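You operate a simulated robot arm through the tools that you are given. There is no shell and no other tool.

Carry out the task below with a simulated two-armed robot. There is one attempt and no reset: what you move stays moved.

## Task
Glue the block with the cream band on the corner ledge and clamp it till set.
Fine: cover over to the oil size; glue all over the ledge with the blue brush, brush back; leave the yellow brush; arm over, black knob down to the green band. Set down upright: squat brush with blue handle.

It is judged by the outcome, as a careful person would: the job done as asked, and still so three seconds after it is handed in. It fails if anything else is knocked over, pushed out of place, dropped, spilled or broken. A push-on lid holds only when it is set on centred and level and pressed home; a screw cap is set on level and turned clockwise until tight.

## Robot
Two 7-joint arms with fingered hands on one trunk that stands fixed in place. Base frame: the origin is at the foot of the trunk, x ahead of it, y to its left, z up. Lengths are in m, angles in rad, forces in N, time in s.
The left shoulder is at [0.104, 0.182, 1.046], the right one opposite. With the tool pointing down near the work surface each hand reaches from about 0.48 to 0.88 m from the base axis, measured 20 degrees to its own side. Payload 3.8 kg a hand.
Tool frame (each hand has its own): the origin (TCP) lies between the finger pads and is the grasp point; the fingertips stand 0.03 m ahead of it; z points along the fingers, y is the line along which they close. The gripper opens to 0.104 m; its body begins 0.035 m behind the TCP. The gripper is a hand of 4 fingers: y runs from the thumb to the fingers, the wrist lies at [-0.017, -0.104, -0.178] in the tool frame, and closing takes about 1.5 s.
Orientation is that of the tool frame in the base frame, as a unit quaternion [x, y, z, w]. With the fingers straight down and the wrist toward the robot, the tool's x, y and z point along [0, 1, 0], [1, 0, 0] and [0, 0, -1] of the base frame.

## Interface
- The arms move only by the tool step_arm. It takes "left_rows", "right_rows" or both (then of equal length, played together; a hand with none holds still); each is a list of rows, each an object (a shift or turn left out is 0, a gripper value left out holds the last) with "travel": the shift along the tool's x, y, z in mm, a list of three; "delta_rot": the turn, a rotation vector about the tool's x, y, z in rad, a list of three. In form: [{"travel": [dx, dy, dz], "delta_rot": [ax, ay, az]}, ...]. A call has 1 to 20 rows; each row is the pose to reach, as a shift and turn from the pose commanded when the call began, along the tool's axes at that moment. "left_jaw" and "right_jaw" are, for a hand that has rows, the closure, from 0 (fully open) to 1 (shut), set as the call begins (left out, the last holds). A row lasts 0.2 s, in which the tool goes at most 0.05 m and 0.15 rad; a call with a longer step from one row to the next is refused whole, and so is a gripper value outside its range. Where a pose cannot be reached the arm comes as near as it can. A force on the tool above 40 N (or 10 N above the force at the start of the call, whichever is more), or a blocked arm, ends the call early, and 0.2 s more pass. Each finger travels about 0.072 m/s and halts on what it meets, pressing with about 26 N; the grip force reading is that of the motor and also rises with nothing between the fingers. The clock runs only during rows and for 0.2 s after the last one: add rows that repeat a pose to give the fingers time. The reply holds the time, the measured pose of the TCP, the force on the tool along the base axes, the opening and the grip force, in the units named above and with some noise, with the torque about the TCP (base axes, N m) and any sound that the robot's microphone picked up.
- Cameras (640 x 400 px; columns grow to the right, rows downward): "scene" is now at [0.2031, 0.0374, 1.2565]; the picture's right is [0.40, -0.92, 0.00], its down [-0.23, -0.10, -0.97] and it looks along [0.89, 0.39, -0.25] (base axes); focal length 214 px, centre (320, 200). "left" rides on the left gripper at [-0.066, -0.09, -0.126] in its tool frame; the picture's right is [-0.78, -0.30, 0.56], its down [0.57, -0.70, 0.42] and it looks along [0.27, 0.65, 0.71] (tool axes); focal length 275 px, centre (320, 200). "right" rides on the right gripper at [0.066, -0.09, -0.126] in its tool frame; the picture's right is [-0.78, 0.30, -0.56], its down [-0.57, -0.70, 0.42] and it looks along [-0.27, 0.65, 0.71] (tool axes); focal length 275 px, centre (320, 200). There is no depth. A picture from a camera that has moved, and an enlarged one, comes with that camera's place and axes in the base frame and with its lens.
- get_image(camera): a new picture of that camera. It takes no simulated time.
- lift_body(by): moves the trunk up (or, below 0, down) by that many m; the arms and the scene camera ride with it, the base frame stays. It gives what a move gives, with no picture.
- set_fingers(index, middle, ring, thumb_bend, thumb_turn, hand): sets how far each is bent, from 0 (flat) to 1 (curled in); at 0.3 the hand is open as for a grip, at 0.7 the pads meet at the TCP. One left out holds its place. A second passes; each finger stops where it meets its share of the squeeze, and holds until it gets a number again. A gripper value or a shape takes the hand back. It gives what a move gives, with no picture; readings hold the bend of each and the force on the fingers (four entries, about 0 where the hand has none), thumb and palm. thumb_turn goes from beside the hand (0) to across from the fingers (1), as for a grip.
- preshape(shape, hand): the hand has 4 fingers and takes this shape, open, in about a second: jaw (thumb against the fingers, like two jaws); tri (thumb and two fingers); tip (a fingertip pinch); poke (one finger out to press); point (the index stretched); flat (the hand flat); cup (the hand cupped); fist (a fist). The gripper value then closes the fingers along that shape, each until it touches; the sizes above hold for jaw. It gives what a move gives, with no picture.
- pan_tilt(pan, tilt): turns the head with the scene camera to pan (to the left, within 1.501 rad either way) and tilt (down, from -0.506 to 1.204), counted from straight ahead of the robot (the tilt from the chest, where the trunk bows). It gives what a move gives.
- inspect(camera, box): a new picture of the part [left, top, right, bottom] of that camera's present view, enlarged. It takes no simulated time.
- close_job(): hands the job in; it is judged then, once.

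Places have to be worked out from the pictures, the camera data and where the tool is seen. Open the grippers and draw the arms clear of the work before you hand the job in, unless the task says otherwise.

The tools are called after ">>>" as name(argument=value, ...) on one line, values as JSON. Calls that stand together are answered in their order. step_arm: Moves the arms, as the interface text tells. Its arguments: {"type":"object","properties":{"left_rows":{"type":"array","items":{"type":"object","properties":{"travel":{"type":"array","items":{"type":"number"}},"delta_rot":{"type":"array","items":{"type":"number"}}}}},"left_jaw":{"type":"number"},"right_rows":{"type":"array","items":{"type":"object","properties":{"travel":{"type":"array","items":{"type":"number"}},"delta_rot":{"type":"array","items":{"type":"number"}}}}},"right_jaw":{"type":"number"}},"required":[]} The other tools are called the same way: lift_body (by) moves the trunk up or down; preshape (shape, hand) gives the hand a shape; set_fingers (index, middle, ring, thumb_bend, thumb_turn, hand) moves the fingers one by one; pan_tilt (pan, tilt) turns the head that bears the scene camera; get_image (camera) takes a picture; inspect (camera, box) takes an enlarged picture of a part of a camera's view; close_job () hands the job in.

At the start:

```text
time_s: 0.0
left_tcp_pos: [0.3948, 0.4475, 1.301]
left_ee_rot: [0.707, 0.707, 0.0, 0.0]
left_contact_force: [-0.7, -1.1, 0.3]
left_wrist_torque: [0.01, 0.01, -0.03]
left_finger_gap: 0.1037
left_gripper_force: 0.0
left_shape: jaw
left_bend: [0.3, 0.3, 0.3, 0.3, 0.97]
left_finger forces: [0.0, 0.0, 0.1, 0.1, 0.0, 0.1]
right_tcp_pos: [0.5828, -0.0274, 1.224]
right_ee_rot: [0.707, 0.707, 0.0, -0.001]
right_contact_force: [0.3, 0.7, 0.6]
right_wrist_torque: [0.01, 0.02, -0.03]
right_finger_gap: 0.1036
right_gripper_force: 0.0
right_shape: jaw
right_bend: [0.3, 0.3, 0.3, 0.3, 0.97]
right_finger forces: [0.0, 0.0, 0.0, 0.0, 0.0, 0.1]
trunk travel left (down, up): [-0.2, 0.556]
head pan, tilt (commanded): [0.41, 0.255]
```

scene: 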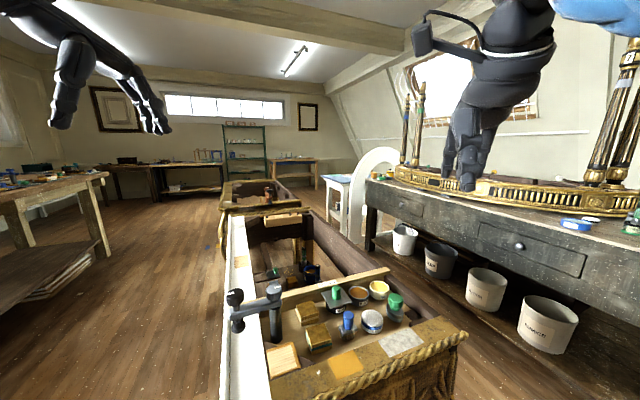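
right: 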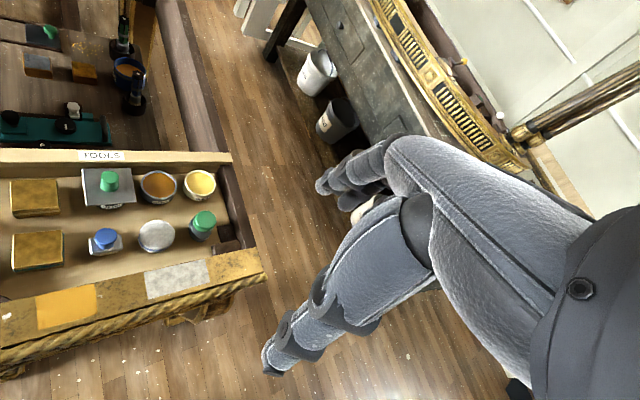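
left: 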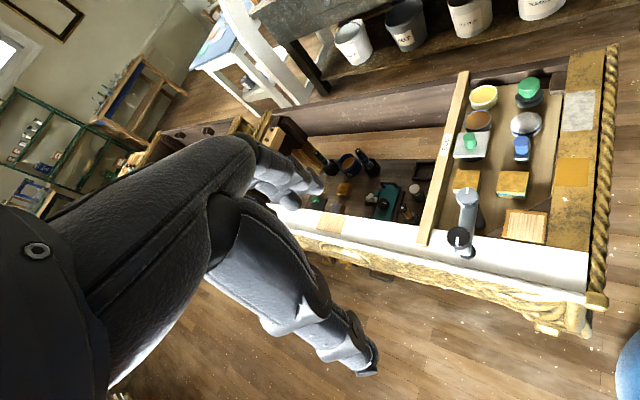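

I start by looking more closely at the work: the tray with blocks, jars and brushes, and the clamp arm at the left edge.

>>> inspect(camera="scene", box=[220, 250, 480, 400])

>>> inspect(camera="left", box=[400, 50, 640, 280])

>>> inspect(camera="right", box=[0, 130, 280, 380])

>>> pan_tilt(pan=0.3, tilt=0.8)

```text
2.46 times, centred on (350, 325) of scene
camera zoom: at [0.2031, 0.0374, 1.2565], right [0.4, -0.92, 0.0], down [-0.23, -0.1, -0.97], along [0.89, 0.39, -0.25], focal length 528 px, centre (246, -108)
```

zoom: 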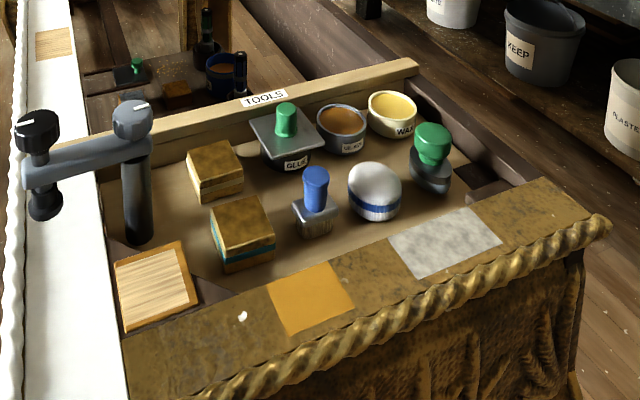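

```text
1.74 times, centred on (520, 165) of left
camera zoom: at [0.3058, 0.3813, 1.4257], right [-0.3, -0.78, -0.56], down [-0.7, 0.57, -0.42], along [0.65, 0.27, -0.71], focal length 479 px, centre (-28, 261)
```

zoom: 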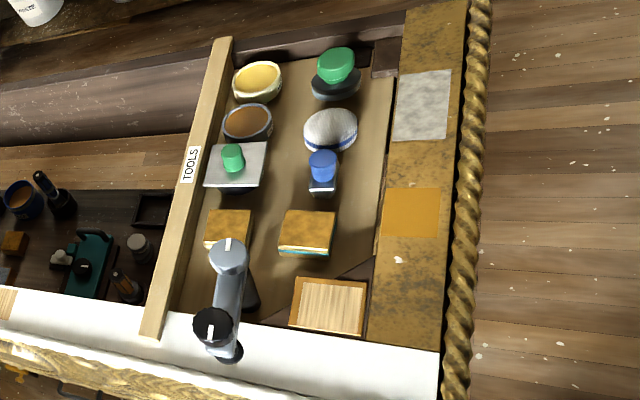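

```text
1.60 times, centred on (140, 255) of right
camera zoom: at [0.4921, 0.0366, 1.3495], right [0.3, -0.78, 0.56], down [-0.7, -0.57, -0.42], along [0.65, -0.27, -0.71], focal length 440 px, centre (608, 112)
```

zoom: 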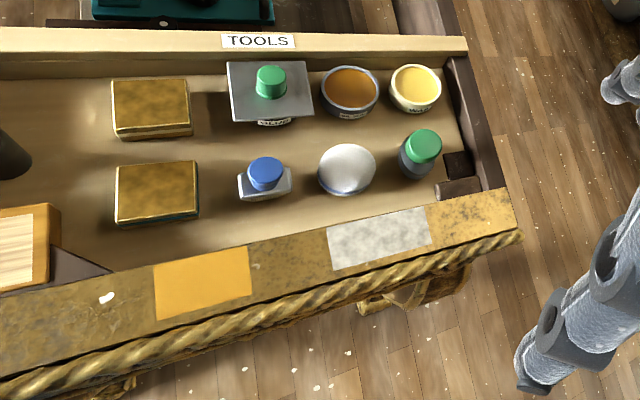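

```text
time_s: 1.0
left_tcp_pos: [0.3938, 0.4464, 1.3001]
left_ee_rot: [0.707, 0.707, 0.0, 0.0]
left_contact_force: [-0.8, 0.8, 0.6]
left_wrist_torque: [-0.01, 0.02, 0.01]
left_finger_gap: 0.1034
left_gripper_force: 0.1
left_shape: jaw
left_bend: [0.3, 0.3, 0.3, 0.3, 0.97]
left_finger forces: [0.0, 0.0, 0.0, 0.0, 0.0, 0.0]
right_tcp_pos: [0.583, -0.0281, 1.2254]
right_ee_rot: [0.707, 0.707, 0.0, 0.0]
right_contact_force: [-0.5, 0.8, 0.2]
right_wrist_torque: [0.01, 0.01, -0.02]
right_finger_gap: 0.1036
right_gripper_force: 0.1
right_shape: jaw
right_bend: [0.3, 0.3, 0.3, 0.3, 0.97]
right_finger forces: [0.0, 0.0, 0.0, 0.1, 0.0, 0.0]
trunk travel left (down, up): [-0.2, 0.556]
head pan, tilt (commanded): [0.3, 0.799]
```

The head has been tilted down; I take a new scene picture to see the tray more squarely.

>>> get_image(camera="scene")

>>> inspect(camera="scene", box=[180, 100, 480, 290])

```text
taken
camera scene: at [0.1945, 0.0241, 1.208], right [0.3, -0.96, 0.0], down [-0.68, -0.21, -0.7], along [0.67, 0.21, -0.72], focal length 214 px, centre (320, 200)
```

scene: 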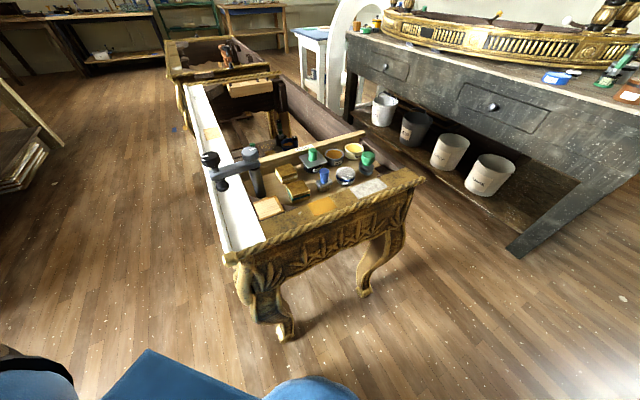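

```text
2.11 times, centred on (330, 195) of scene
camera zoom: at [0.1945, 0.0241, 1.208], right [0.3, -0.96, 0.0], down [-0.68, -0.21, -0.7], along [0.67, 0.21, -0.72], focal length 452 px, centre (299, 210)
```

zoom: 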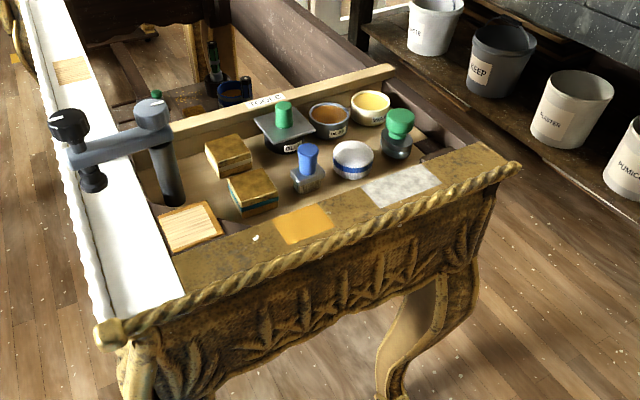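

I zoom in on labels and the clamp to identify everything.

>>> inspect(camera="scene", box=[290, 135, 390, 205])

>>> inspect(camera="scene", box=[190, 135, 310, 225])

>>> inspect(camera="right", box=[0, 150, 110, 280])

>>> inspect(camera="right", box=[70, 155, 240, 275])

>>> inspect(camera="left", box=[430, 150, 580, 280])

>>> inspect(camera="left", box=[430, 70, 580, 170])

```text
5.71 times, centred on (340, 170) of scene
camera zoom: at [0.1945, 0.0241, 1.208], right [0.3, -0.96, 0.0], down [-0.68, -0.21, -0.7], along [0.67, 0.21, -0.72], focal length 1226 px, centre (206, 371)
```

zoom: 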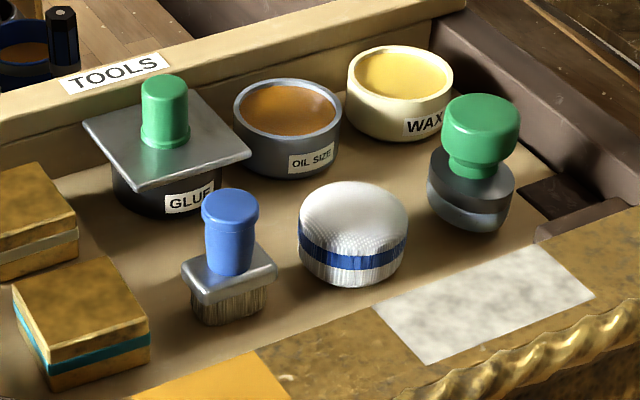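

```text
4.44 times, centred on (250, 180) of scene
camera zoom: at [0.1945, 0.0241, 1.208], right [0.3, -0.96, 0.0], down [-0.68, -0.21, -0.7], along [0.67, 0.21, -0.72], focal length 953 px, centre (631, 289)
```

zoom: 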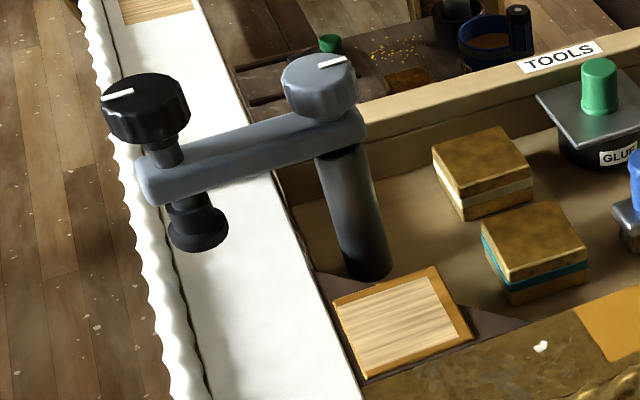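

```text
3.08 times, centred on (55, 215) of right
camera zoom: at [0.4921, 0.0367, 1.3495], right [0.3, -0.78, 0.56], down [-0.7, -0.57, -0.42], along [0.65, -0.27, -0.71], focal length 847 px, centre (1135, 154)
```

zoom: 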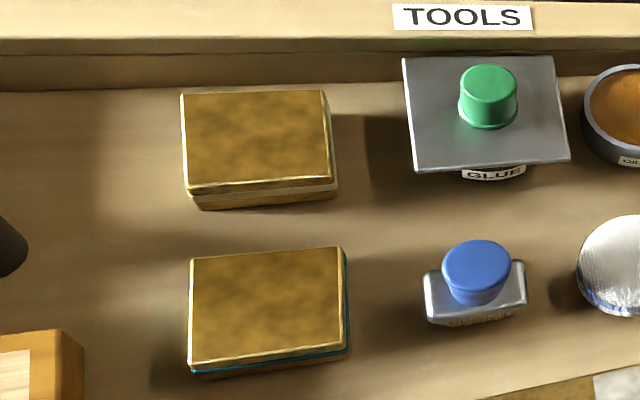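

```text
3.33 times, centred on (155, 215) of right
camera zoom: at [0.4921, 0.0367, 1.3495], right [0.3, -0.78, 0.56], down [-0.7, -0.57, -0.42], along [0.65, -0.27, -0.71], focal length 918 px, centre (870, 150)
```

zoom: 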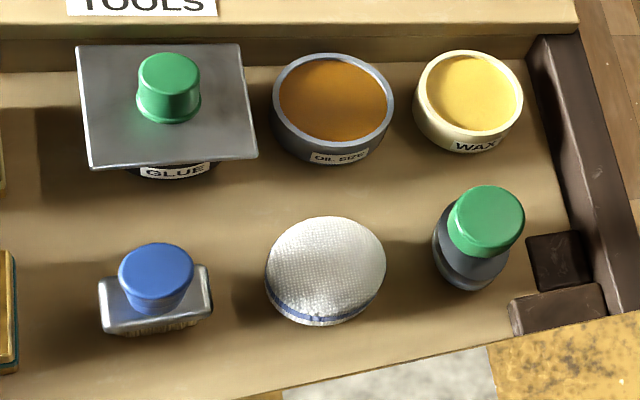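

```text
3.08 times, centred on (505, 215) of left
camera zoom: at [0.3059, 0.3813, 1.4257], right [-0.3, -0.78, -0.56], down [-0.7, 0.57, -0.42], along [0.65, 0.27, -0.71], focal length 847 px, centre (-249, 154)
```

zoom: 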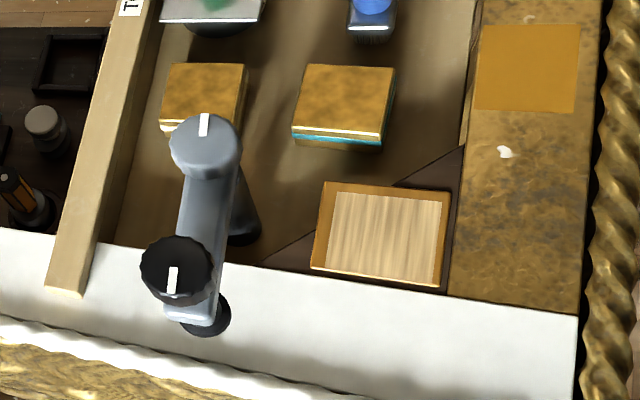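

```text
4.00 times, centred on (505, 120) of left
camera zoom: at [0.3059, 0.3813, 1.4257], right [-0.3, -0.78, -0.56], down [-0.7, 0.57, -0.42], along [0.65, 0.27, -0.71], focal length 1101 px, centre (-420, 520)
```

zoom: 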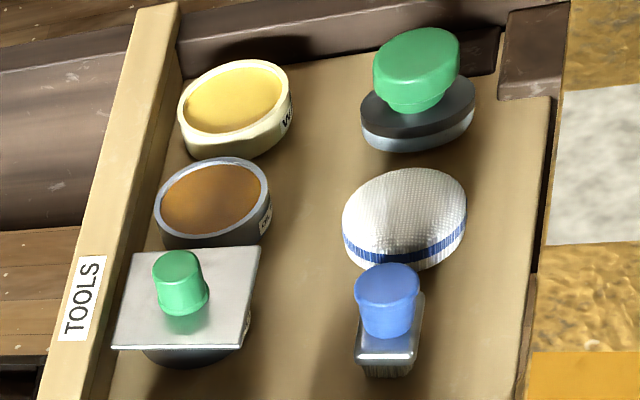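

From triangulating the pictures: ledge top ≈(0.49,0.248,0.82), clamp post ≈(0.554,0.304), black knob ≈(0.49,0.36,0.95), oil size ≈(0.76,0.152,0.82), glue cover knob ≈(0.707,0.206,0.86), blue brush top ≈(0.627,0.146,0.856), cream block ≈(0.641,0.264,0.818). I zoom in on the details of clamp and brush.

>>> inspect(camera="scene", box=[195, 140, 275, 190])

>>> inspect(camera="left", box=[435, 180, 515, 230])

>>> inspect(camera="left", box=[440, 225, 520, 275])

>>> inspect(camera="scene", box=[310, 160, 350, 185])

>>> inspect(camera="scene", box=[290, 140, 338, 170])

>>> inspect(camera="scene", box=[250, 160, 314, 200])

```text
8.00 times, centred on (235, 165) of scene
camera zoom: at [0.1945, 0.0241, 1.208], right [0.3, -0.96, 0.0], down [-0.68, -0.21, -0.7], along [0.67, 0.21, -0.72], focal length 1716 px, centre (1000, 480)
```

zoom: 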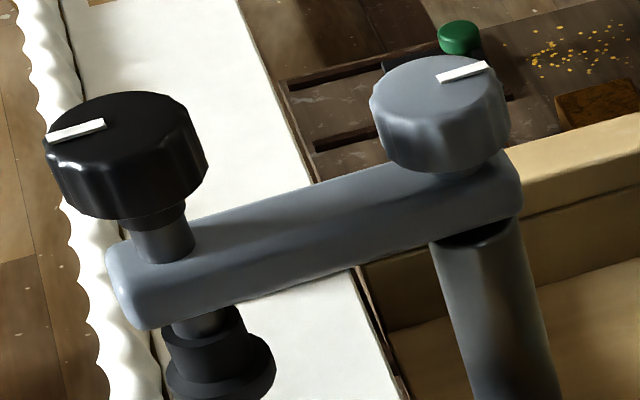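

```text
8.00 times, centred on (475, 205) of left
camera zoom: at [0.3059, 0.3813, 1.4257], right [-0.3, -0.78, -0.56], down [-0.7, 0.57, -0.42], along [0.65, 0.27, -0.71], focal length 2202 px, centre (-920, 160)
```

zoom: 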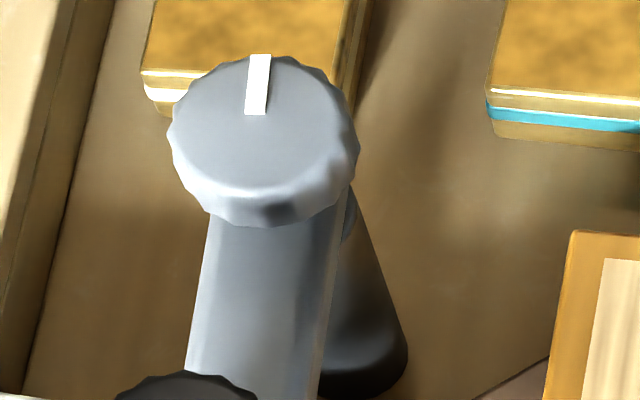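

```text
8.00 times, centred on (480, 250) of left
camera zoom: at [0.3059, 0.3813, 1.4257], right [-0.3, -0.78, -0.56], down [-0.7, 0.57, -0.42], along [0.65, 0.27, -0.71], focal length 2202 px, centre (-960, -200)
```

zoom: 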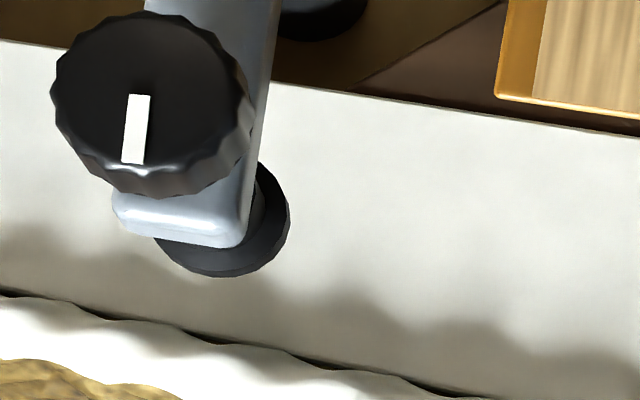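

```text
16.00 times, centred on (330, 172) of scene
camera zoom: at [0.1945, 0.0241, 1.208], right [0.3, -0.96, 0.0], down [-0.68, -0.21, -0.7], along [0.67, 0.21, -0.72], focal length 3432 px, centre (160, 640)
```

zoom: 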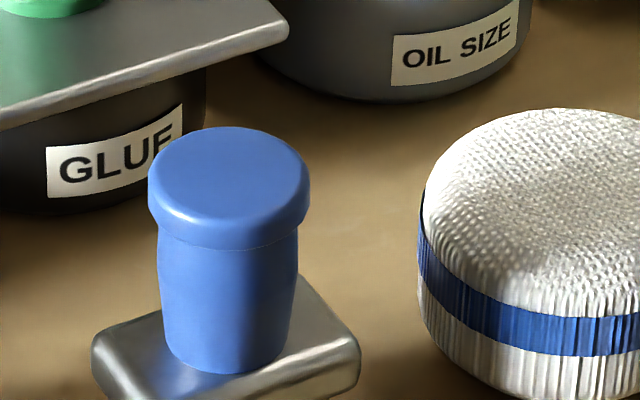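

```text
13.33 times, centred on (314, 155) of scene
camera zoom: at [0.1945, 0.0241, 1.208], right [0.3, -0.96, 0.0], down [-0.68, -0.21, -0.7], along [0.67, 0.21, -0.72], focal length 2860 px, centre (400, 800)
```

zoom: 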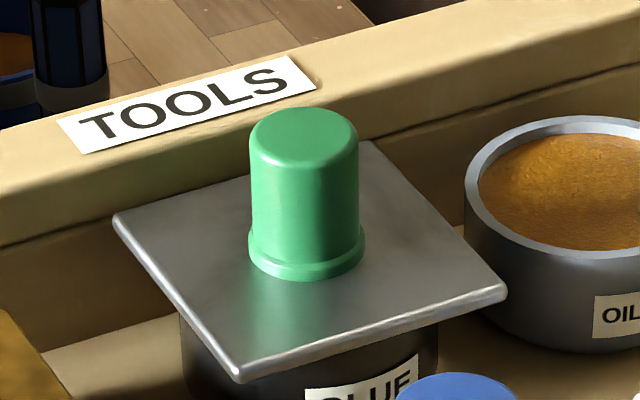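

```text
10.00 times, centred on (282, 180) of scene
camera zoom: at [0.1945, 0.0241, 1.208], right [0.3, -0.96, 0.0], down [-0.68, -0.21, -0.7], along [0.67, 0.21, -0.72], focal length 2145 px, centre (700, 400)
```

zoom: 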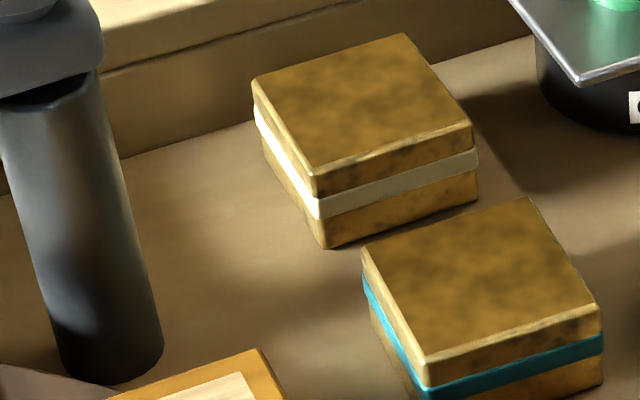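

The tray is yawed about 45°, the block is about 50×50×21 mm and the divider board stands close behind it. I check the hand's finger geometry by looking up at the left hand with the head camera.

>>> pan_tilt(pan=0.9, tilt=0.1)

>>> get_image(camera="scene")

```text
time_s: 2.0
left_tcp_pos: [0.3947, 0.4474, 1.3008]
left_ee_rot: [0.707, 0.707, 0.0, 0.0]
left_contact_force: [0.0, 0.5, 0.8]
left_wrist_torque: [-0.01, -0.01, -0.03]
left_finger_gap: 0.1034
left_gripper_force: 0.0
left_shape: jaw
left_bend: [0.3, 0.3, 0.3, 0.3, 0.97]
left_finger forces: [0.0, 0.0, 0.1, 0.1, 0.0, 0.1]
right_tcp_pos: [0.5825, -0.0287, 1.2229]
right_ee_rot: [0.707, 0.707, 0.0, 0.0]
right_contact_force: [-0.8, -0.2, 0.7]
right_wrist_torque: [0.0, 0.01, -0.02]
right_finger_gap: 0.1038
right_gripper_force: 0.1
right_shape: jaw
right_bend: [0.3, 0.3, 0.3, 0.3, 0.97]
right_finger forces: [0.0, 0.0, 0.1, 0.1, 0.0, 0.1]
trunk travel left (down, up): [-0.2, 0.556]
head pan, tilt (commanded): [0.901, 0.099]
```

```text
taken
camera scene: at [0.1747, 0.0723, 1.2709], right [0.78, -0.62, 0.0], down [-0.06, -0.08, -0.99], along [0.62, 0.78, -0.1], focal length 214 px, centre (320, 200)
```

scene: 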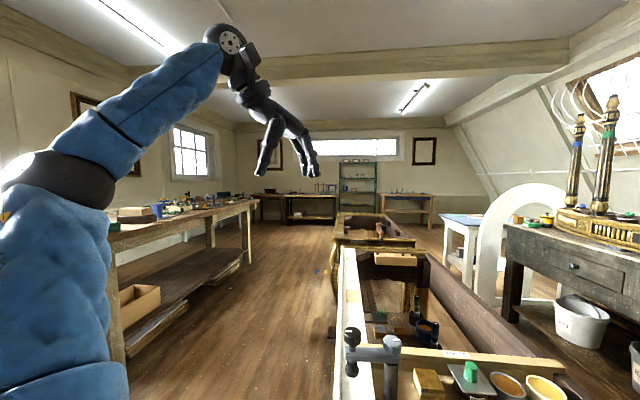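

>>> inspect(camera="scene", box=[190, 10, 350, 190])

>>> inspect(camera="scene", box=[330, 310, 430, 400])

```text
2.22 times, centred on (270, 100) of scene
camera zoom: at [0.1747, 0.0723, 1.2709], right [0.78, -0.62, 0.0], down [-0.06, -0.08, -0.99], along [0.62, 0.78, -0.1], focal length 477 px, centre (431, 422)
```

zoom: 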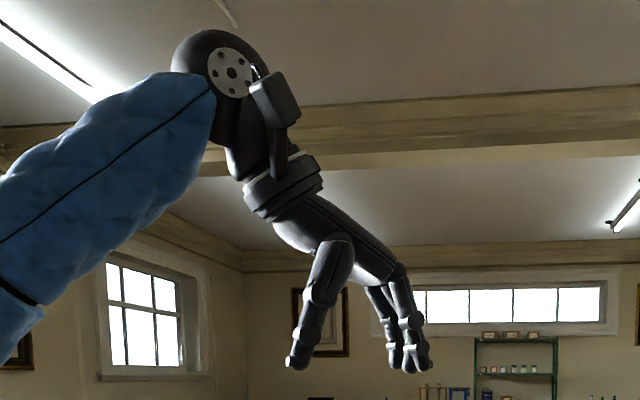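

```text
4.44 times, centred on (380, 355) of scene
camera zoom: at [0.1747, 0.0723, 1.2709], right [0.78, -0.62, 0.0], down [-0.06, -0.08, -0.99], along [0.62, 0.78, -0.1], focal length 953 px, centre (53, -489)
```

zoom: 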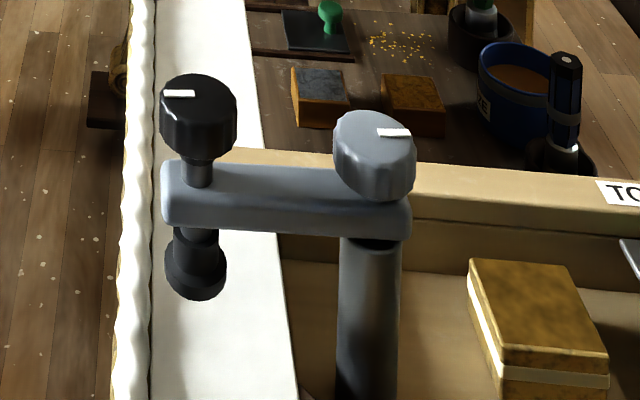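

The hand is an inclined palm with fingers about 18 mm thick, so the block's rear gap (≈13 mm to the board) is too narrow; I'd rather grip it across the other sides. I test in free air whether the left hand can yaw 135°, while moving the right hand aside.

>>> step_arm(left_rows=[{"travel": [-11, 13, 12.5], "delta_rot": [0, 0, -0.147]}, {"travel": [-22, 26, 25], "delta_rot": [0, 0, -0.294]}, {"travel": [-33, 38, 37.5], "delta_rot": [0, 0, -0.441]}, {"travel": [-44, 51, 50], "delta_rot": [0, 0, -0.589]}, {"travel": [-55, 64, 62.5], "delta_rot": [0, 0, -0.736]}, {"travel": [-66, 77, 75], "delta_rot": [0, 0, -0.883]}, {"travel": [-77, 90, 87.5], "delta_rot": [0, 0, -1.03]}, {"travel": [-88, 102, 100], "delta_rot": [0, 0, -1.178]}, {"travel": [-100, 115, 112.5], "delta_rot": [0, 0, -1.325]}, {"travel": [-111, 128, 125], "delta_rot": [0, 0, -1.472]}, {"travel": [-122, 141, 137.5], "delta_rot": [0, 0, -1.62]}, {"travel": [-133, 154, 150], "delta_rot": [0, 0, -1.767]}, {"travel": [-144, 167, 162.5], "delta_rot": [0, 0, -1.914]}, {"travel": [-155, 179, 175], "delta_rot": [0, 0, -2.061]}, {"travel": [-166, 192, 187.5], "delta_rot": [0, 0, -2.209]}, {"travel": [-177, 205, 200], "delta_rot": [0, 0, -2.356]}], right_rows=[{"travel": [-14, -2, 0]}, {"travel": [-28, -4, 0]}, {"travel": [-42, -6, 0]}, {"travel": [-56, -8, 0]}, {"travel": [-70, -10, 0]}, {"travel": [-84, -12, 0]}, {"travel": [-98, -14, 0]}, {"travel": [-112, -16, 0]}, {"travel": [-126, -18, 0]}, {"travel": [-140, -20, 0]}, {"travel": [-154, -22, 0]}, {"travel": [-168, -24, 0]}, {"travel": [-182, -26, 0]}, {"travel": [-196, -28, 0]}, {"travel": [-210, -30, 0]}, {"travel": [-220, -30, 0]}])

>>> pan_tilt(pan=0.4, tilt=0.5)

>>> get_image(camera="scene")

>>> get_image(camera="left")

```text
time_s: 5.4
left_tcp_pos: [0.5049, 0.3376, 1.0209]
left_ee_rot: [-0.383, 0.924, -0.007, 0.004]
left_contact_force: [-1.1, -0.6, -0.5]
left_wrist_torque: [0.02, 0.01, 0.0]
left_finger_gap: 0.1037
left_gripper_force: 0.0
left_shape: jaw
left_bend: [0.3, 0.3, 0.3, 0.3, 0.97]
left_finger forces: [0.0, 0.1, 0.0, 0.0, 0.0, 0.0]
left hand out of reach, approached as far as the arm can: row 10, 11, 12, 13, 14, 15, 16
right_tcp_pos: [0.554, -0.2503, 1.2223]
right_ee_rot: [0.707, 0.707, -0.001, 0.0]
right_contact_force: [-0.8, 0.7, 0.8]
right_wrist_torque: [0.01, -0.01, 0.0]
right_finger_gap: 0.1036
right_gripper_force: 0.1
right_shape: jaw
right_bend: [0.3, 0.3, 0.3, 0.3, 0.97]
right_finger forces: [0.1, 0.1, 0.1, 0.1, 0.1, 0.0]
trunk travel left (down, up): [-0.2, 0.556]
head pan, tilt (commanded): [0.901, 0.099]
```

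```text
time_s: 6.4
left_tcp_pos: [0.5034, 0.3378, 1.0214]
left_ee_rot: [-0.382, 0.924, -0.006, 0.004]
left_contact_force: [0.7, 0.4, 0.9]
left_wrist_torque: [0.0, 0.01, -0.05]
left_finger_gap: 0.1038
left_gripper_force: 0.1
left_shape: jaw
left_bend: [0.3, 0.3, 0.3, 0.3, 0.97]
left_finger forces: [0.0, 0.0, 0.0, 0.1, 0.0, 0.1]
right_tcp_pos: [0.5525, -0.2489, 1.2242]
right_ee_rot: [0.707, 0.707, 0.001, 0.0]
right_contact_force: [0.0, -0.1, -0.1]
right_wrist_torque: [0.0, 0.0, 0.08]
right_finger_gap: 0.1038
right_gripper_force: 0.1
right_shape: jaw
right_bend: [0.3, 0.3, 0.3, 0.3, 0.97]
right_finger forces: [0.0, 0.1, 0.1, 0.0, 0.0, 0.1]
trunk travel left (down, up): [-0.2, 0.556]
head pan, tilt (commanded): [0.4, 0.499]
```

```text
taken
camera scene: at [0.2012, 0.0356, 1.234], right [0.39, -0.92, 0.0], down [-0.44, -0.19, -0.88], along [0.81, 0.34, -0.48], focal length 214 px, centre (320, 200)
```

scene: 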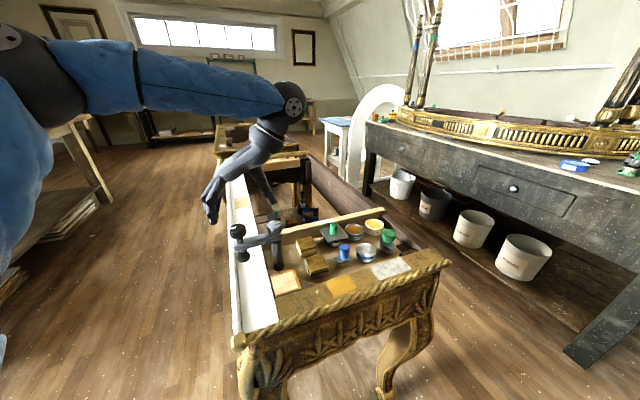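

```text
taken
camera left: at [0.6131, 0.3219, 1.1472], right [0.77, 0.33, -0.55], down [0.09, -0.9, -0.42], along [-0.64, 0.27, -0.72], focal length 275 px, centre (320, 200)
```

left: 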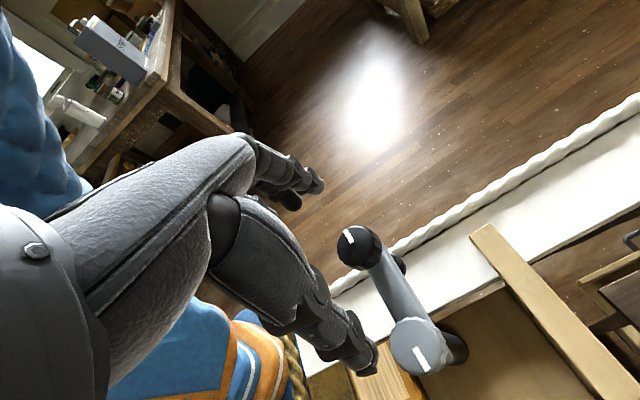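

The hand reached the 135° yaw but not the position (left TCP at 0.505,0.338,1.02). I raise the trunk and retry, as a higher shoulder may make that pose reachable.

>>> lift_body(by=0.15)

```text
time_s: 8.1
left_tcp_pos: [0.4542, 0.3373, 1.2267]
left_ee_rot: [-0.38, 0.922, -0.032, 0.065]
left_contact_force: [0.7, 0.6, -0.3]
left_wrist_torque: [0.0, -0.01, -0.01]
left_finger_gap: 0.1034
left_gripper_force: 0.0
left_shape: jaw
left_bend: [0.3, 0.3, 0.3, 0.3, 0.97]
left_finger forces: [0.1, 0.0, 0.0, 0.0, 0.0, 0.1]
right_tcp_pos: [0.5536, -0.2483, 1.3742]
right_ee_rot: [0.707, 0.707, 0.0, 0.0]
right_contact_force: [0.7, 0.4, 0.0]
right_wrist_torque: [-0.01, 0.04, -0.03]
right_finger_gap: 0.1036
right_gripper_force: 0.0
right_shape: jaw
right_bend: [0.3, 0.3, 0.3, 0.3, 0.97]
right_finger forces: [0.0, 0.1, 0.0, 0.0, 0.0, 0.0]
trunk travel left (down, up): [-0.35, 0.406]
head pan, tilt (commanded): [0.4, 0.499]
```

I now move straight down in the commanded pose by 0.2 m to see whether it becomes reachable.

>>> step_arm(left_rows=[{"travel": [0, 0, 40]}, {"travel": [0, 0, 80]}, {"travel": [0, 0, 120]}, {"travel": [0, 0, 160]}, {"travel": [0, 0, 200]}])

```text
time_s: 9.3
left_tcp_pos: [0.4988, 0.3651, 1.0372]
left_ee_rot: [-0.379, 0.923, -0.033, 0.063]
left_contact_force: [-0.1, -0.4, -1.2]
left_wrist_torque: [-0.02, 0.05, -0.02]
left_finger_gap: 0.104
left_gripper_force: 0.2
left_shape: jaw
left_bend: [0.3, 0.3, 0.3, 0.3, 0.97]
left_finger forces: [0.1, 0.0, 0.1, 0.0, 0.0, 0.0]
left hand out of reach, approached as far as the arm can: row 2, 3, 4, 5
right_tcp_pos: [0.5542, -0.2494, 1.3733]
right_ee_rot: [0.708, 0.707, 0.001, -0.001]
right_contact_force: [0.5, 0.3, -0.4]
right_wrist_torque: [0.02, 0.03, -0.01]
right_finger_gap: 0.1037
right_gripper_force: 0.0
right_shape: jaw
right_bend: [0.3, 0.3, 0.3, 0.3, 0.97]
right_finger forces: [0.1, 0.0, 0.0, 0.0, 0.0, 0.0]
trunk travel left (down, up): [-0.35, 0.406]
head pan, tilt (commanded): [0.4, 0.499]
```

Yaw 135° is not usable, so I abandon it. I rotate back to yaw 45° (fingers closing along the tray's depth), rising 0.2 m, before lowering the trunk again.

>>> step_arm(left_rows=[{"travel": [0, 0, -20], "delta_rot": [0, 0, 0.143]}, {"travel": [0, 0, -40], "delta_rot": [0, 0, 0.286]}, {"travel": [0, 0, -60], "delta_rot": [0, 0, 0.429]}, {"travel": [0, 0, -80], "delta_rot": [0, 0, 0.571]}, {"travel": [0, 0, -100], "delta_rot": [0, 0, 0.714]}, {"travel": [0, 0, -120], "delta_rot": [0, 0, 0.857]}, {"travel": [0, 0, -140], "delta_rot": [0, 0, 1.0]}, {"travel": [0, 0, -160], "delta_rot": [0, 0, 1.143]}, {"travel": [0, 0, -180], "delta_rot": [0, 0, 1.286]}, {"travel": [0, 0, -200], "delta_rot": [0, 0, 1.428]}, {"travel": [0, 0, -200], "delta_rot": [0, 0, 1.571]}, {"travel": [0, 0, -200], "delta_rot": [0, 0, 1.571]}])

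```text
time_s: 11.9
left_tcp_pos: [0.4681, 0.365, 1.2359]
left_ee_rot: [0.385, 0.92, 0.025, 0.069]
left_contact_force: [-0.5, -0.4, -0.9]
left_wrist_torque: [0.01, 0.04, 0.0]
left_finger_gap: 0.1035
left_gripper_force: 0.1
left_shape: jaw
left_bend: [0.3, 0.3, 0.3, 0.3, 0.97]
left_finger forces: [0.0, 0.0, 0.0, 0.0, 0.0, 0.1]
right_tcp_pos: [0.5529, -0.2486, 1.3746]
right_ee_rot: [0.707, 0.707, 0.0, 0.001]
right_contact_force: [-0.2, -1.1, 0.4]
right_wrist_torque: [0.0, 0.03, 0.03]
right_finger_gap: 0.1036
right_gripper_force: 0.1
right_shape: jaw
right_bend: [0.3, 0.3, 0.3, 0.3, 0.97]
right_finger forces: [0.1, 0.0, 0.0, 0.0, 0.1, 0.0]
trunk travel left (down, up): [-0.35, 0.406]
head pan, tilt (commanded): [0.4, 0.499]
```

The command follows the achieved pose, leaving a small tilt (≈0.1 rad) that I can correct. I lower the trunk back; the fingertips end at ≈1.06, clear of the clamp (0.955).

>>> lift_body(by=-0.15)

>>> step_arm(left_rows=[{"travel": [0, 0, -10], "delta_rot": [0.05, 0.054, -0.003]}, {"travel": [0, 0, -20], "delta_rot": [0.099, 0.108, -0.007]}, {"travel": [0, 0, -20], "delta_rot": [0.099, 0.108, -0.007]}])

```text
time_s: 13.7
left_tcp_pos: [0.4679, 0.3661, 1.0852]
left_ee_rot: [0.383, 0.921, 0.024, 0.069]
left_contact_force: [0.0, 0.8, 0.8]
left_wrist_torque: [0.01, 0.0, -0.01]
left_finger_gap: 0.1035
left_gripper_force: 0.2
left_shape: jaw
left_bend: [0.3, 0.3, 0.3, 0.3, 0.97]
left_finger forces: [0.0, 0.0, 0.1, 0.0, 0.1, 0.1]
right_tcp_pos: [0.5509, -0.2474, 1.2247]
right_ee_rot: [0.707, 0.707, 0.001, 0.001]
right_contact_force: [0.2, 0.1, -0.3]
right_wrist_torque: [0.0, -0.01, 0.0]
right_finger_gap: 0.1037
right_gripper_force: 0.0
right_shape: jaw
right_bend: [0.3, 0.3, 0.3, 0.3, 0.97]
right_finger forces: [0.1, 0.0, 0.0, 0.1, 0.0, 0.1]
trunk travel left (down, up): [-0.2, 0.556]
head pan, tilt (commanded): [0.4, 0.499]
```

```text
time_s: 14.5
left_tcp_pos: [0.4652, 0.3662, 1.1051]
left_ee_rot: [0.381, 0.925, -0.002, 0.0]
left_contact_force: [0.2, -0.4, 0.3]
left_wrist_torque: [-0.03, 0.0, 0.0]
left_finger_gap: 0.1037
left_gripper_force: 0.0
left_shape: jaw
left_bend: [0.3, 0.3, 0.3, 0.3, 0.97]
left_finger forces: [0.0, 0.0, 0.0, 0.0, 0.1, 0.0]
right_tcp_pos: [0.5517, -0.2482, 1.2242]
right_ee_rot: [0.707, 0.707, 0.0, 0.0]
right_contact_force: [0.4, 0.0, -0.8]
right_wrist_torque: [0.02, -0.02, -0.04]
right_finger_gap: 0.1037
right_gripper_force: 0.1
right_shape: jaw
right_bend: [0.3, 0.3, 0.3, 0.3, 0.97]
right_finger forces: [0.0, 0.0, 0.0, 0.0, 0.0, 0.0]
trunk travel left (down, up): [-0.2, 0.556]
head pan, tilt (commanded): [0.4, 0.499]
```

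Orientation is now clean yaw 45°. I move above the glue cover at z≈1.0 and check by pictures.

>>> step_arm(left_rows=[{"travel": [-41, 8, 0]}, {"travel": [-82, 16, 0]}, {"travel": [-122, 24, 0]}, {"travel": [-163, 32, 0]}, {"travel": [-204, 40, 0]}, {"travel": [-245, 49, 0]}, {"travel": [-285, 56.6, 0]}, {"travel": [-285, 56.6, 40]}, {"travel": [-285, 56.6, 80]}, {"travel": [-285, 56.6, 105]}, {"travel": [-285, 56.6, 105]}])

>>> get_image(camera="left")

>>> pan_tilt(pan=0.3, tilt=0.6)

>>> get_image(camera="scene")

```text
time_s: 16.9
left_tcp_pos: [0.6668, 0.2597, 1.018]
left_ee_rot: [0.381, 0.925, -0.001, 0.0]
left_contact_force: [0.2, -0.6, 0.0]
left_wrist_torque: [0.0, -0.01, 0.0]
left_finger_gap: 0.1039
left_gripper_force: 0.0
left_shape: jaw
left_bend: [0.3, 0.3, 0.3, 0.3, 0.97]
left_finger forces: [0.0, 0.1, 0.0, 0.1, 0.0, 0.1]
left hand out of reach, approached as far as the arm can: row 5, 6, 7, 8, 9, 10, 11
right_tcp_pos: [0.5525, -0.2479, 1.224]
right_ee_rot: [0.707, 0.707, 0.0, -0.001]
right_contact_force: [0.2, -1.1, -0.1]
right_wrist_torque: [0.01, -0.01, 0.02]
right_finger_gap: 0.1037
right_gripper_force: 0.0
right_shape: jaw
right_bend: [0.3, 0.3, 0.3, 0.3, 0.97]
right_finger forces: [0.1, 0.0, 0.0, 0.0, 0.0, 0.1]
trunk travel left (down, up): [-0.2, 0.556]
head pan, tilt (commanded): [0.4, 0.499]
```

```text
taken
camera left: at [0.651, 0.1507, 1.1427], right [0.34, -0.76, -0.56], down [-0.9, -0.1, -0.42], along [0.27, 0.65, -0.72], focal length 275 px, centre (320, 200)
```

left: 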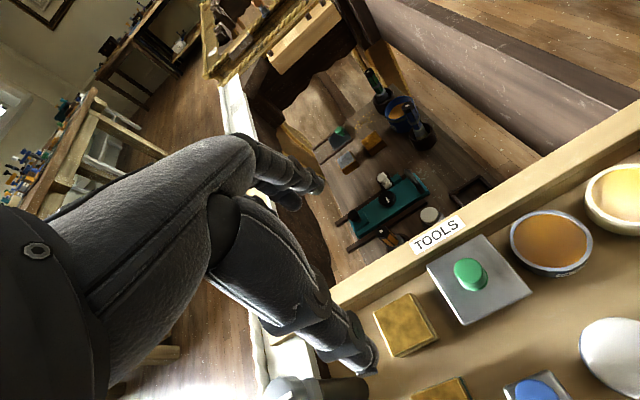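

```text
time_s: 17.5
left_tcp_pos: [0.6658, 0.2601, 1.0181]
left_ee_rot: [0.381, 0.924, -0.001, 0.0]
left_contact_force: [-0.7, 0.0, 0.0]
left_wrist_torque: [0.01, -0.01, 0.0]
left_finger_gap: 0.1039
left_gripper_force: 0.1
left_shape: jaw
left_bend: [0.3, 0.3, 0.3, 0.3, 0.97]
left_finger forces: [0.0, 0.1, 0.0, 0.1, 0.0, 0.0]
right_tcp_pos: [0.5529, -0.2493, 1.2238]
right_ee_rot: [0.707, 0.707, 0.0, 0.0]
right_contact_force: [-0.4, 0.0, -0.4]
right_wrist_torque: [-0.02, 0.0, 0.01]
right_finger_gap: 0.1039
right_gripper_force: 0.0
right_shape: jaw
right_bend: [0.3, 0.3, 0.3, 0.3, 0.97]
right_finger forces: [0.0, 0.0, 0.0, 0.1, 0.0, 0.0]
trunk travel left (down, up): [-0.2, 0.556]
head pan, tilt (commanded): [0.3, 0.6]
```

```text
taken
camera scene: at [0.2019, 0.0263, 1.2249], right [0.3, -0.96, 0.0], down [-0.54, -0.17, -0.83], along [0.79, 0.24, -0.56], focal length 214 px, centre (320, 200)
```

scene: 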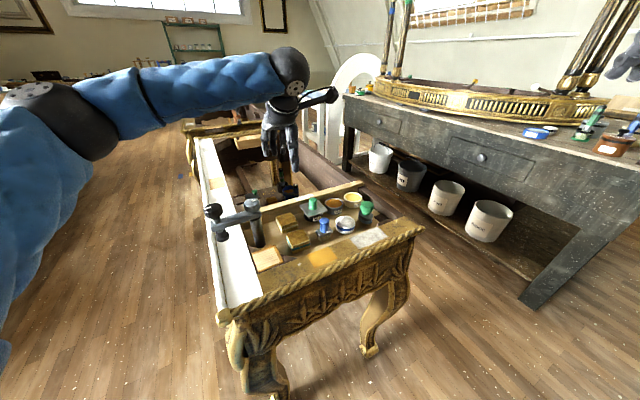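

The hand stopped at (0.667,0.260,1.018): yaw 45° at the glue pot is out of reach with the trunk here. I raise the trunk 0.2 m and retry, so the arm reaches down with freer wrist.

>>> lift_body(by=0.2)

>>> step_arm(left_rows=[{"travel": [-20, 0, 40]}, {"travel": [-40, 0, 80]}, {"travel": [-60, -5, 120]}, {"travel": [-67.3, -11, 160]}, {"travel": [-67.3, -11, 195]}, {"travel": [-67.3, -11, 195]}])

```text
time_s: 19.7
left_tcp_pos: [0.6045, 0.2592, 1.3101]
left_ee_rot: [0.38, 0.922, 0.028, 0.072]
left_contact_force: [-0.5, 0.0, 0.0]
left_wrist_torque: [0.02, 0.02, 0.01]
left_finger_gap: 0.104
left_gripper_force: 0.0
left_shape: jaw
left_bend: [0.3, 0.3, 0.3, 0.3, 0.97]
left_finger forces: [0.0, 0.0, 0.1, 0.0, 0.0, 0.0]
right_tcp_pos: [0.5532, -0.2485, 1.4231]
right_ee_rot: [0.708, 0.707, 0.0, -0.001]
right_contact_force: [0.0, 0.1, -0.5]
right_wrist_torque: [0.01, 0.02, 0.0]
right_finger_gap: 0.1036
right_gripper_force: 0.2
right_shape: jaw
right_bend: [0.3, 0.3, 0.3, 0.3, 0.97]
right_finger forces: [0.0, 0.0, 0.1, 0.0, 0.0, 0.1]
trunk travel left (down, up): [-0.4, 0.356]
head pan, tilt (commanded): [0.3, 0.6]
```

```text
time_s: 21.1
left_tcp_pos: [0.6303, 0.2492, 1.1365]
left_ee_rot: [0.38, 0.921, 0.029, 0.074]
left_contact_force: [0.4, -0.1, -0.7]
left_wrist_torque: [0.0, -0.01, -0.01]
left_finger_gap: 0.1039
left_gripper_force: 0.0
left_shape: jaw
left_bend: [0.3, 0.3, 0.3, 0.3, 0.97]
left_finger forces: [0.0, 0.0, 0.0, 0.0, 0.0, 0.0]
left hand out of reach, approached as far as the arm can: row 1, 2, 3, 4, 5, 6
right_tcp_pos: [0.5524, -0.2484, 1.4236]
right_ee_rot: [0.707, 0.707, 0.001, 0.0]
right_contact_force: [-0.7, 0.2, 0.2]
right_wrist_torque: [0.0, 0.03, 0.03]
right_finger_gap: 0.1035
right_gripper_force: 0.1
right_shape: jaw
right_bend: [0.3, 0.3, 0.3, 0.3, 0.97]
right_finger forces: [0.0, 0.0, 0.0, 0.0, 0.0, 0.1]
trunk travel left (down, up): [-0.4, 0.356]
head pan, tilt (commanded): [0.3, 0.6]
```

Raising made it worse, so this yaw is at the left wrist's limit. I undo the tilt, then lower the trunk and go back to natural yaw for the left hand.

>>> step_arm(left_rows=[{"travel": [0, 0, -10], "delta_rot": [0.055, 0.057, 0.1]}, {"travel": [0, 0, -20], "delta_rot": [0.11, 0.115, 0.2]}, {"travel": [0, 0, -20], "delta_rot": [0.11, 0.115, 0.3]}, {"travel": [0, 0, -20], "delta_rot": [0.11, 0.115, 0.4]}])

```text
time_s: 22.1
left_tcp_pos: [0.6275, 0.2512, 1.1558]
left_ee_rot: [0.557, 0.83, 0.014, -0.009]
left_contact_force: [0.2, -0.6, -0.2]
left_wrist_torque: [0.01, -0.02, 0.03]
left_finger_gap: 0.1041
left_gripper_force: 0.0
left_shape: jaw
left_bend: [0.3, 0.3, 0.3, 0.3, 0.97]
left_finger forces: [0.0, 0.1, 0.0, 0.0, 0.0, 0.0]
right_tcp_pos: [0.5515, -0.2477, 1.4244]
right_ee_rot: [0.707, 0.707, 0.0, 0.0]
right_contact_force: [0.8, -0.2, -0.4]
right_wrist_torque: [0.0, -0.01, 0.01]
right_finger_gap: 0.1037
right_gripper_force: 0.1
right_shape: jaw
right_bend: [0.3, 0.3, 0.3, 0.3, 0.97]
right_finger forces: [0.0, 0.0, 0.0, 0.0, 0.0, 0.1]
trunk travel left (down, up): [-0.4, 0.356]
head pan, tilt (commanded): [0.3, 0.6]
```

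Yaw ≈22° is reachable. I test moving above the glue cover at z≈0.95 with this yaw, correcting the small tilt.

>>> step_arm(left_rows=[{"travel": [-20, 15, 0], "delta_rot": [0.013, -0.031, 0]}, {"travel": [-40, 30, 0], "delta_rot": [0.013, -0.031, 0]}, {"travel": [-60, 45, 30], "delta_rot": [0.013, -0.031, 0]}, {"travel": [-73, 55.7, 70], "delta_rot": [0.013, -0.031, 0]}, {"travel": [-73, 55.7, 110], "delta_rot": [0.013, -0.031, 0]}, {"travel": [-73, 55.7, 150], "delta_rot": [0.013, -0.031, 0]}, {"travel": [-73, 55.7, 190], "delta_rot": [0.013, -0.031, 0]}, {"travel": [-73, 55.7, 206], "delta_rot": [0.013, -0.031, 0]}, {"travel": [-73, 55.7, 206], "delta_rot": [0.013, -0.031, 0]}])

>>> get_image(camera="left")

>>> get_image(camera="scene")

```text
time_s: 24.1
left_tcp_pos: [0.6268, 0.2709, 1.0111]
left_ee_rot: [0.557, 0.831, 0.001, 0.001]
left_contact_force: [0.0, 0.5, -0.1]
left_wrist_torque: [-0.02, 0.01, 0.01]
left_finger_gap: 0.1041
left_gripper_force: 0.0
left_shape: jaw
left_bend: [0.3, 0.3, 0.3, 0.3, 0.97]
left_finger forces: [0.1, 0.0, 0.0, 0.1, 0.0, 0.1]
left hand out of reach, approached as far as the arm can: row 2, 3, 4, 5, 6, 7, 8, 9
right_tcp_pos: [0.5514, -0.2483, 1.4236]
right_ee_rot: [0.707, 0.707, 0.0, 0.0]
right_contact_force: [0.2, 1.0, -0.2]
right_wrist_torque: [0.0, 0.01, -0.02]
right_finger_gap: 0.1039
right_gripper_force: 0.1
right_shape: jaw
right_bend: [0.3, 0.3, 0.3, 0.3, 0.97]
right_finger forces: [0.0, 0.1, 0.0, 0.0, 0.1, 0.0]
trunk travel left (down, up): [-0.4, 0.356]
head pan, tilt (commanded): [0.3, 0.6]
```

```text
taken
camera left: at [0.5707, 0.1756, 1.1357], right [0.02, -0.83, -0.56], down [-0.87, 0.26, -0.43], along [0.5, 0.49, -0.71], focal length 275 px, centre (320, 200)
```

left: 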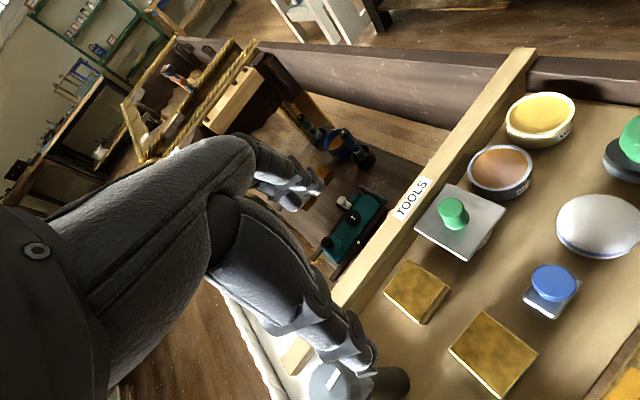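

```text
taken
camera scene: at [0.1242, 0.0262, 1.4288], right [0.3, -0.96, 0.0], down [-0.54, -0.17, -0.82], along [0.79, 0.24, -0.57], focal length 214 px, centre (320, 200)
```

scene: 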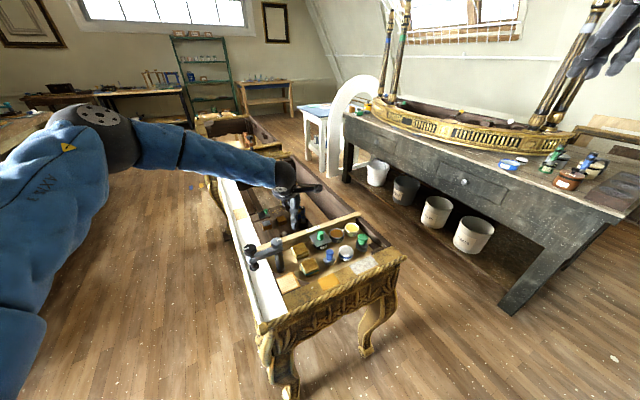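

Key finding: raising the trunk shifts the shoulders back (camera x went 0.20→0.12), so I should keep it low. I raise the hand, then bring the trunk back down to its start height.

>>> step_arm(left_rows=[{"travel": [0, -5, -40]}, {"travel": [0, -10, -80]}, {"travel": [0, -20, -120]}, {"travel": [0, -30, -160]}, {"travel": [0, -40, -190]}, {"travel": [0, -40, -190]}])

>>> lift_body(by=-0.2)

```text
time_s: 25.5
left_tcp_pos: [0.592, 0.2546, 1.2018]
left_ee_rot: [0.557, 0.831, 0.0, 0.001]
left_contact_force: [-0.4, 0.0, -0.7]
left_wrist_torque: [-0.01, -0.01, 0.01]
left_finger_gap: 0.1037
left_gripper_force: 0.1
left_shape: jaw
left_bend: [0.3, 0.3, 0.3, 0.3, 0.97]
left_finger forces: [0.1, 0.1, 0.0, 0.0, 0.0, 0.0]
right_tcp_pos: [0.5528, -0.2479, 1.4248]
right_ee_rot: [0.708, 0.706, 0.0, 0.0]
right_contact_force: [-0.1, 0.0, -0.5]
right_wrist_torque: [0.0, 0.03, 0.01]
right_finger_gap: 0.1037
right_gripper_force: 0.1
right_shape: jaw
right_bend: [0.3, 0.3, 0.3, 0.3, 0.97]
right_finger forces: [0.0, 0.1, 0.1, 0.0, 0.0, 0.0]
trunk travel left (down, up): [-0.4, 0.356]
head pan, tilt (commanded): [0.3, 0.6]
```

```text
time_s: 27.7
left_tcp_pos: [0.5892, 0.2541, 1.0022]
left_ee_rot: [0.556, 0.831, 0.0, 0.002]
left_contact_force: [0.8, 0.3, -0.9]
left_wrist_torque: [-0.02, 0.02, -0.02]
left_finger_gap: 0.1041
left_gripper_force: 0.0
left_shape: jaw
left_bend: [0.3, 0.3, 0.3, 0.3, 0.97]
left_finger forces: [0.0, 0.0, 0.0, 0.0, 0.0, 0.1]
right_tcp_pos: [0.552, -0.2488, 1.2251]
right_ee_rot: [0.708, 0.707, 0.0, 0.001]
right_contact_force: [0.5, -0.3, -0.3]
right_wrist_torque: [-0.02, -0.04, 0.04]
right_finger_gap: 0.1036
right_gripper_force: 0.1
right_shape: jaw
right_bend: [0.3, 0.3, 0.3, 0.3, 0.97]
right_finger forces: [0.1, 0.0, 0.1, 0.0, 0.0, 0.1]
trunk travel left (down, up): [-0.2, 0.556]
head pan, tilt (commanded): [0.3, 0.6]
```

Trunk is back at start height. I move toward above the glue cover at yaw 22°, z≈0.95.

>>> step_arm(left_rows=[{"travel": [-30, 30, 0]}, {"travel": [-60, 60, 10]}, {"travel": [-90, 90, 30]}, {"travel": [-90, 90, 50]}, {"travel": [-90, 90, 50]}])

>>> get_image(camera="left")

>>> get_image(camera="scene")

```text
time_s: 28.9
left_tcp_pos: [0.6958, 0.2155, 0.9571]
left_ee_rot: [0.557, 0.831, 0.0, 0.002]
left_contact_force: [0.4, 0.1, -0.4]
left_wrist_torque: [0.0, -0.01, 0.0]
left_finger_gap: 0.1039
left_gripper_force: 0.1
left_shape: jaw
left_bend: [0.3, 0.3, 0.3, 0.3, 0.97]
left_finger forces: [0.0, 0.1, 0.0, 0.0, 0.0, 0.1]
left hand out of reach, approached as far as the arm can: row 3, 4, 5
right_tcp_pos: [0.5526, -0.2479, 1.224]
right_ee_rot: [0.708, 0.706, 0.0, 0.0]
right_contact_force: [-0.4, -0.9, 0.1]
right_wrist_torque: [0.01, -0.02, 0.02]
right_finger_gap: 0.1039
right_gripper_force: 0.0
right_shape: jaw
right_bend: [0.3, 0.3, 0.3, 0.3, 0.97]
right_finger forces: [0.0, 0.1, 0.0, 0.1, 0.0, 0.1]
trunk travel left (down, up): [-0.2, 0.556]
head pan, tilt (commanded): [0.3, 0.6]
```

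```text
taken
camera left: at [0.639, 0.1209, 1.082], right [0.02, -0.83, -0.56], down [-0.87, 0.26, -0.43], along [0.5, 0.49, -0.71], focal length 275 px, centre (320, 200)
```

left: 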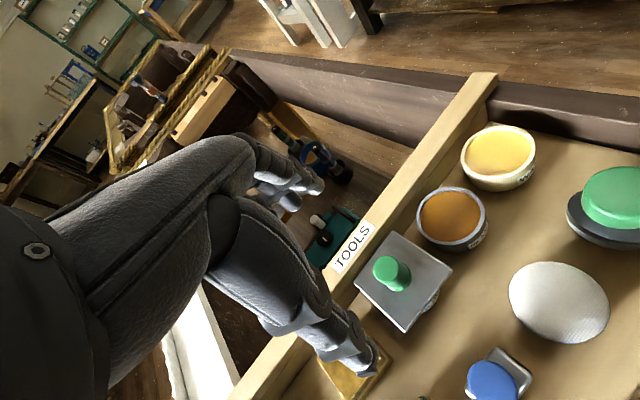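

```text
taken
camera scene: at [0.2022, 0.0262, 1.2247], right [0.3, -0.96, 0.0], down [-0.54, -0.17, -0.82], along [0.79, 0.24, -0.57], focal length 214 px, centre (320, 200)
```

scene: 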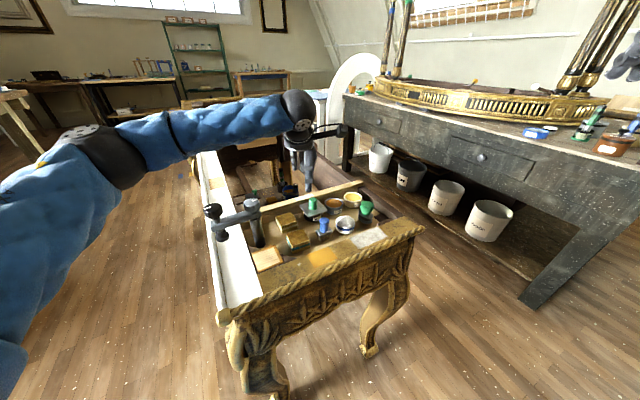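

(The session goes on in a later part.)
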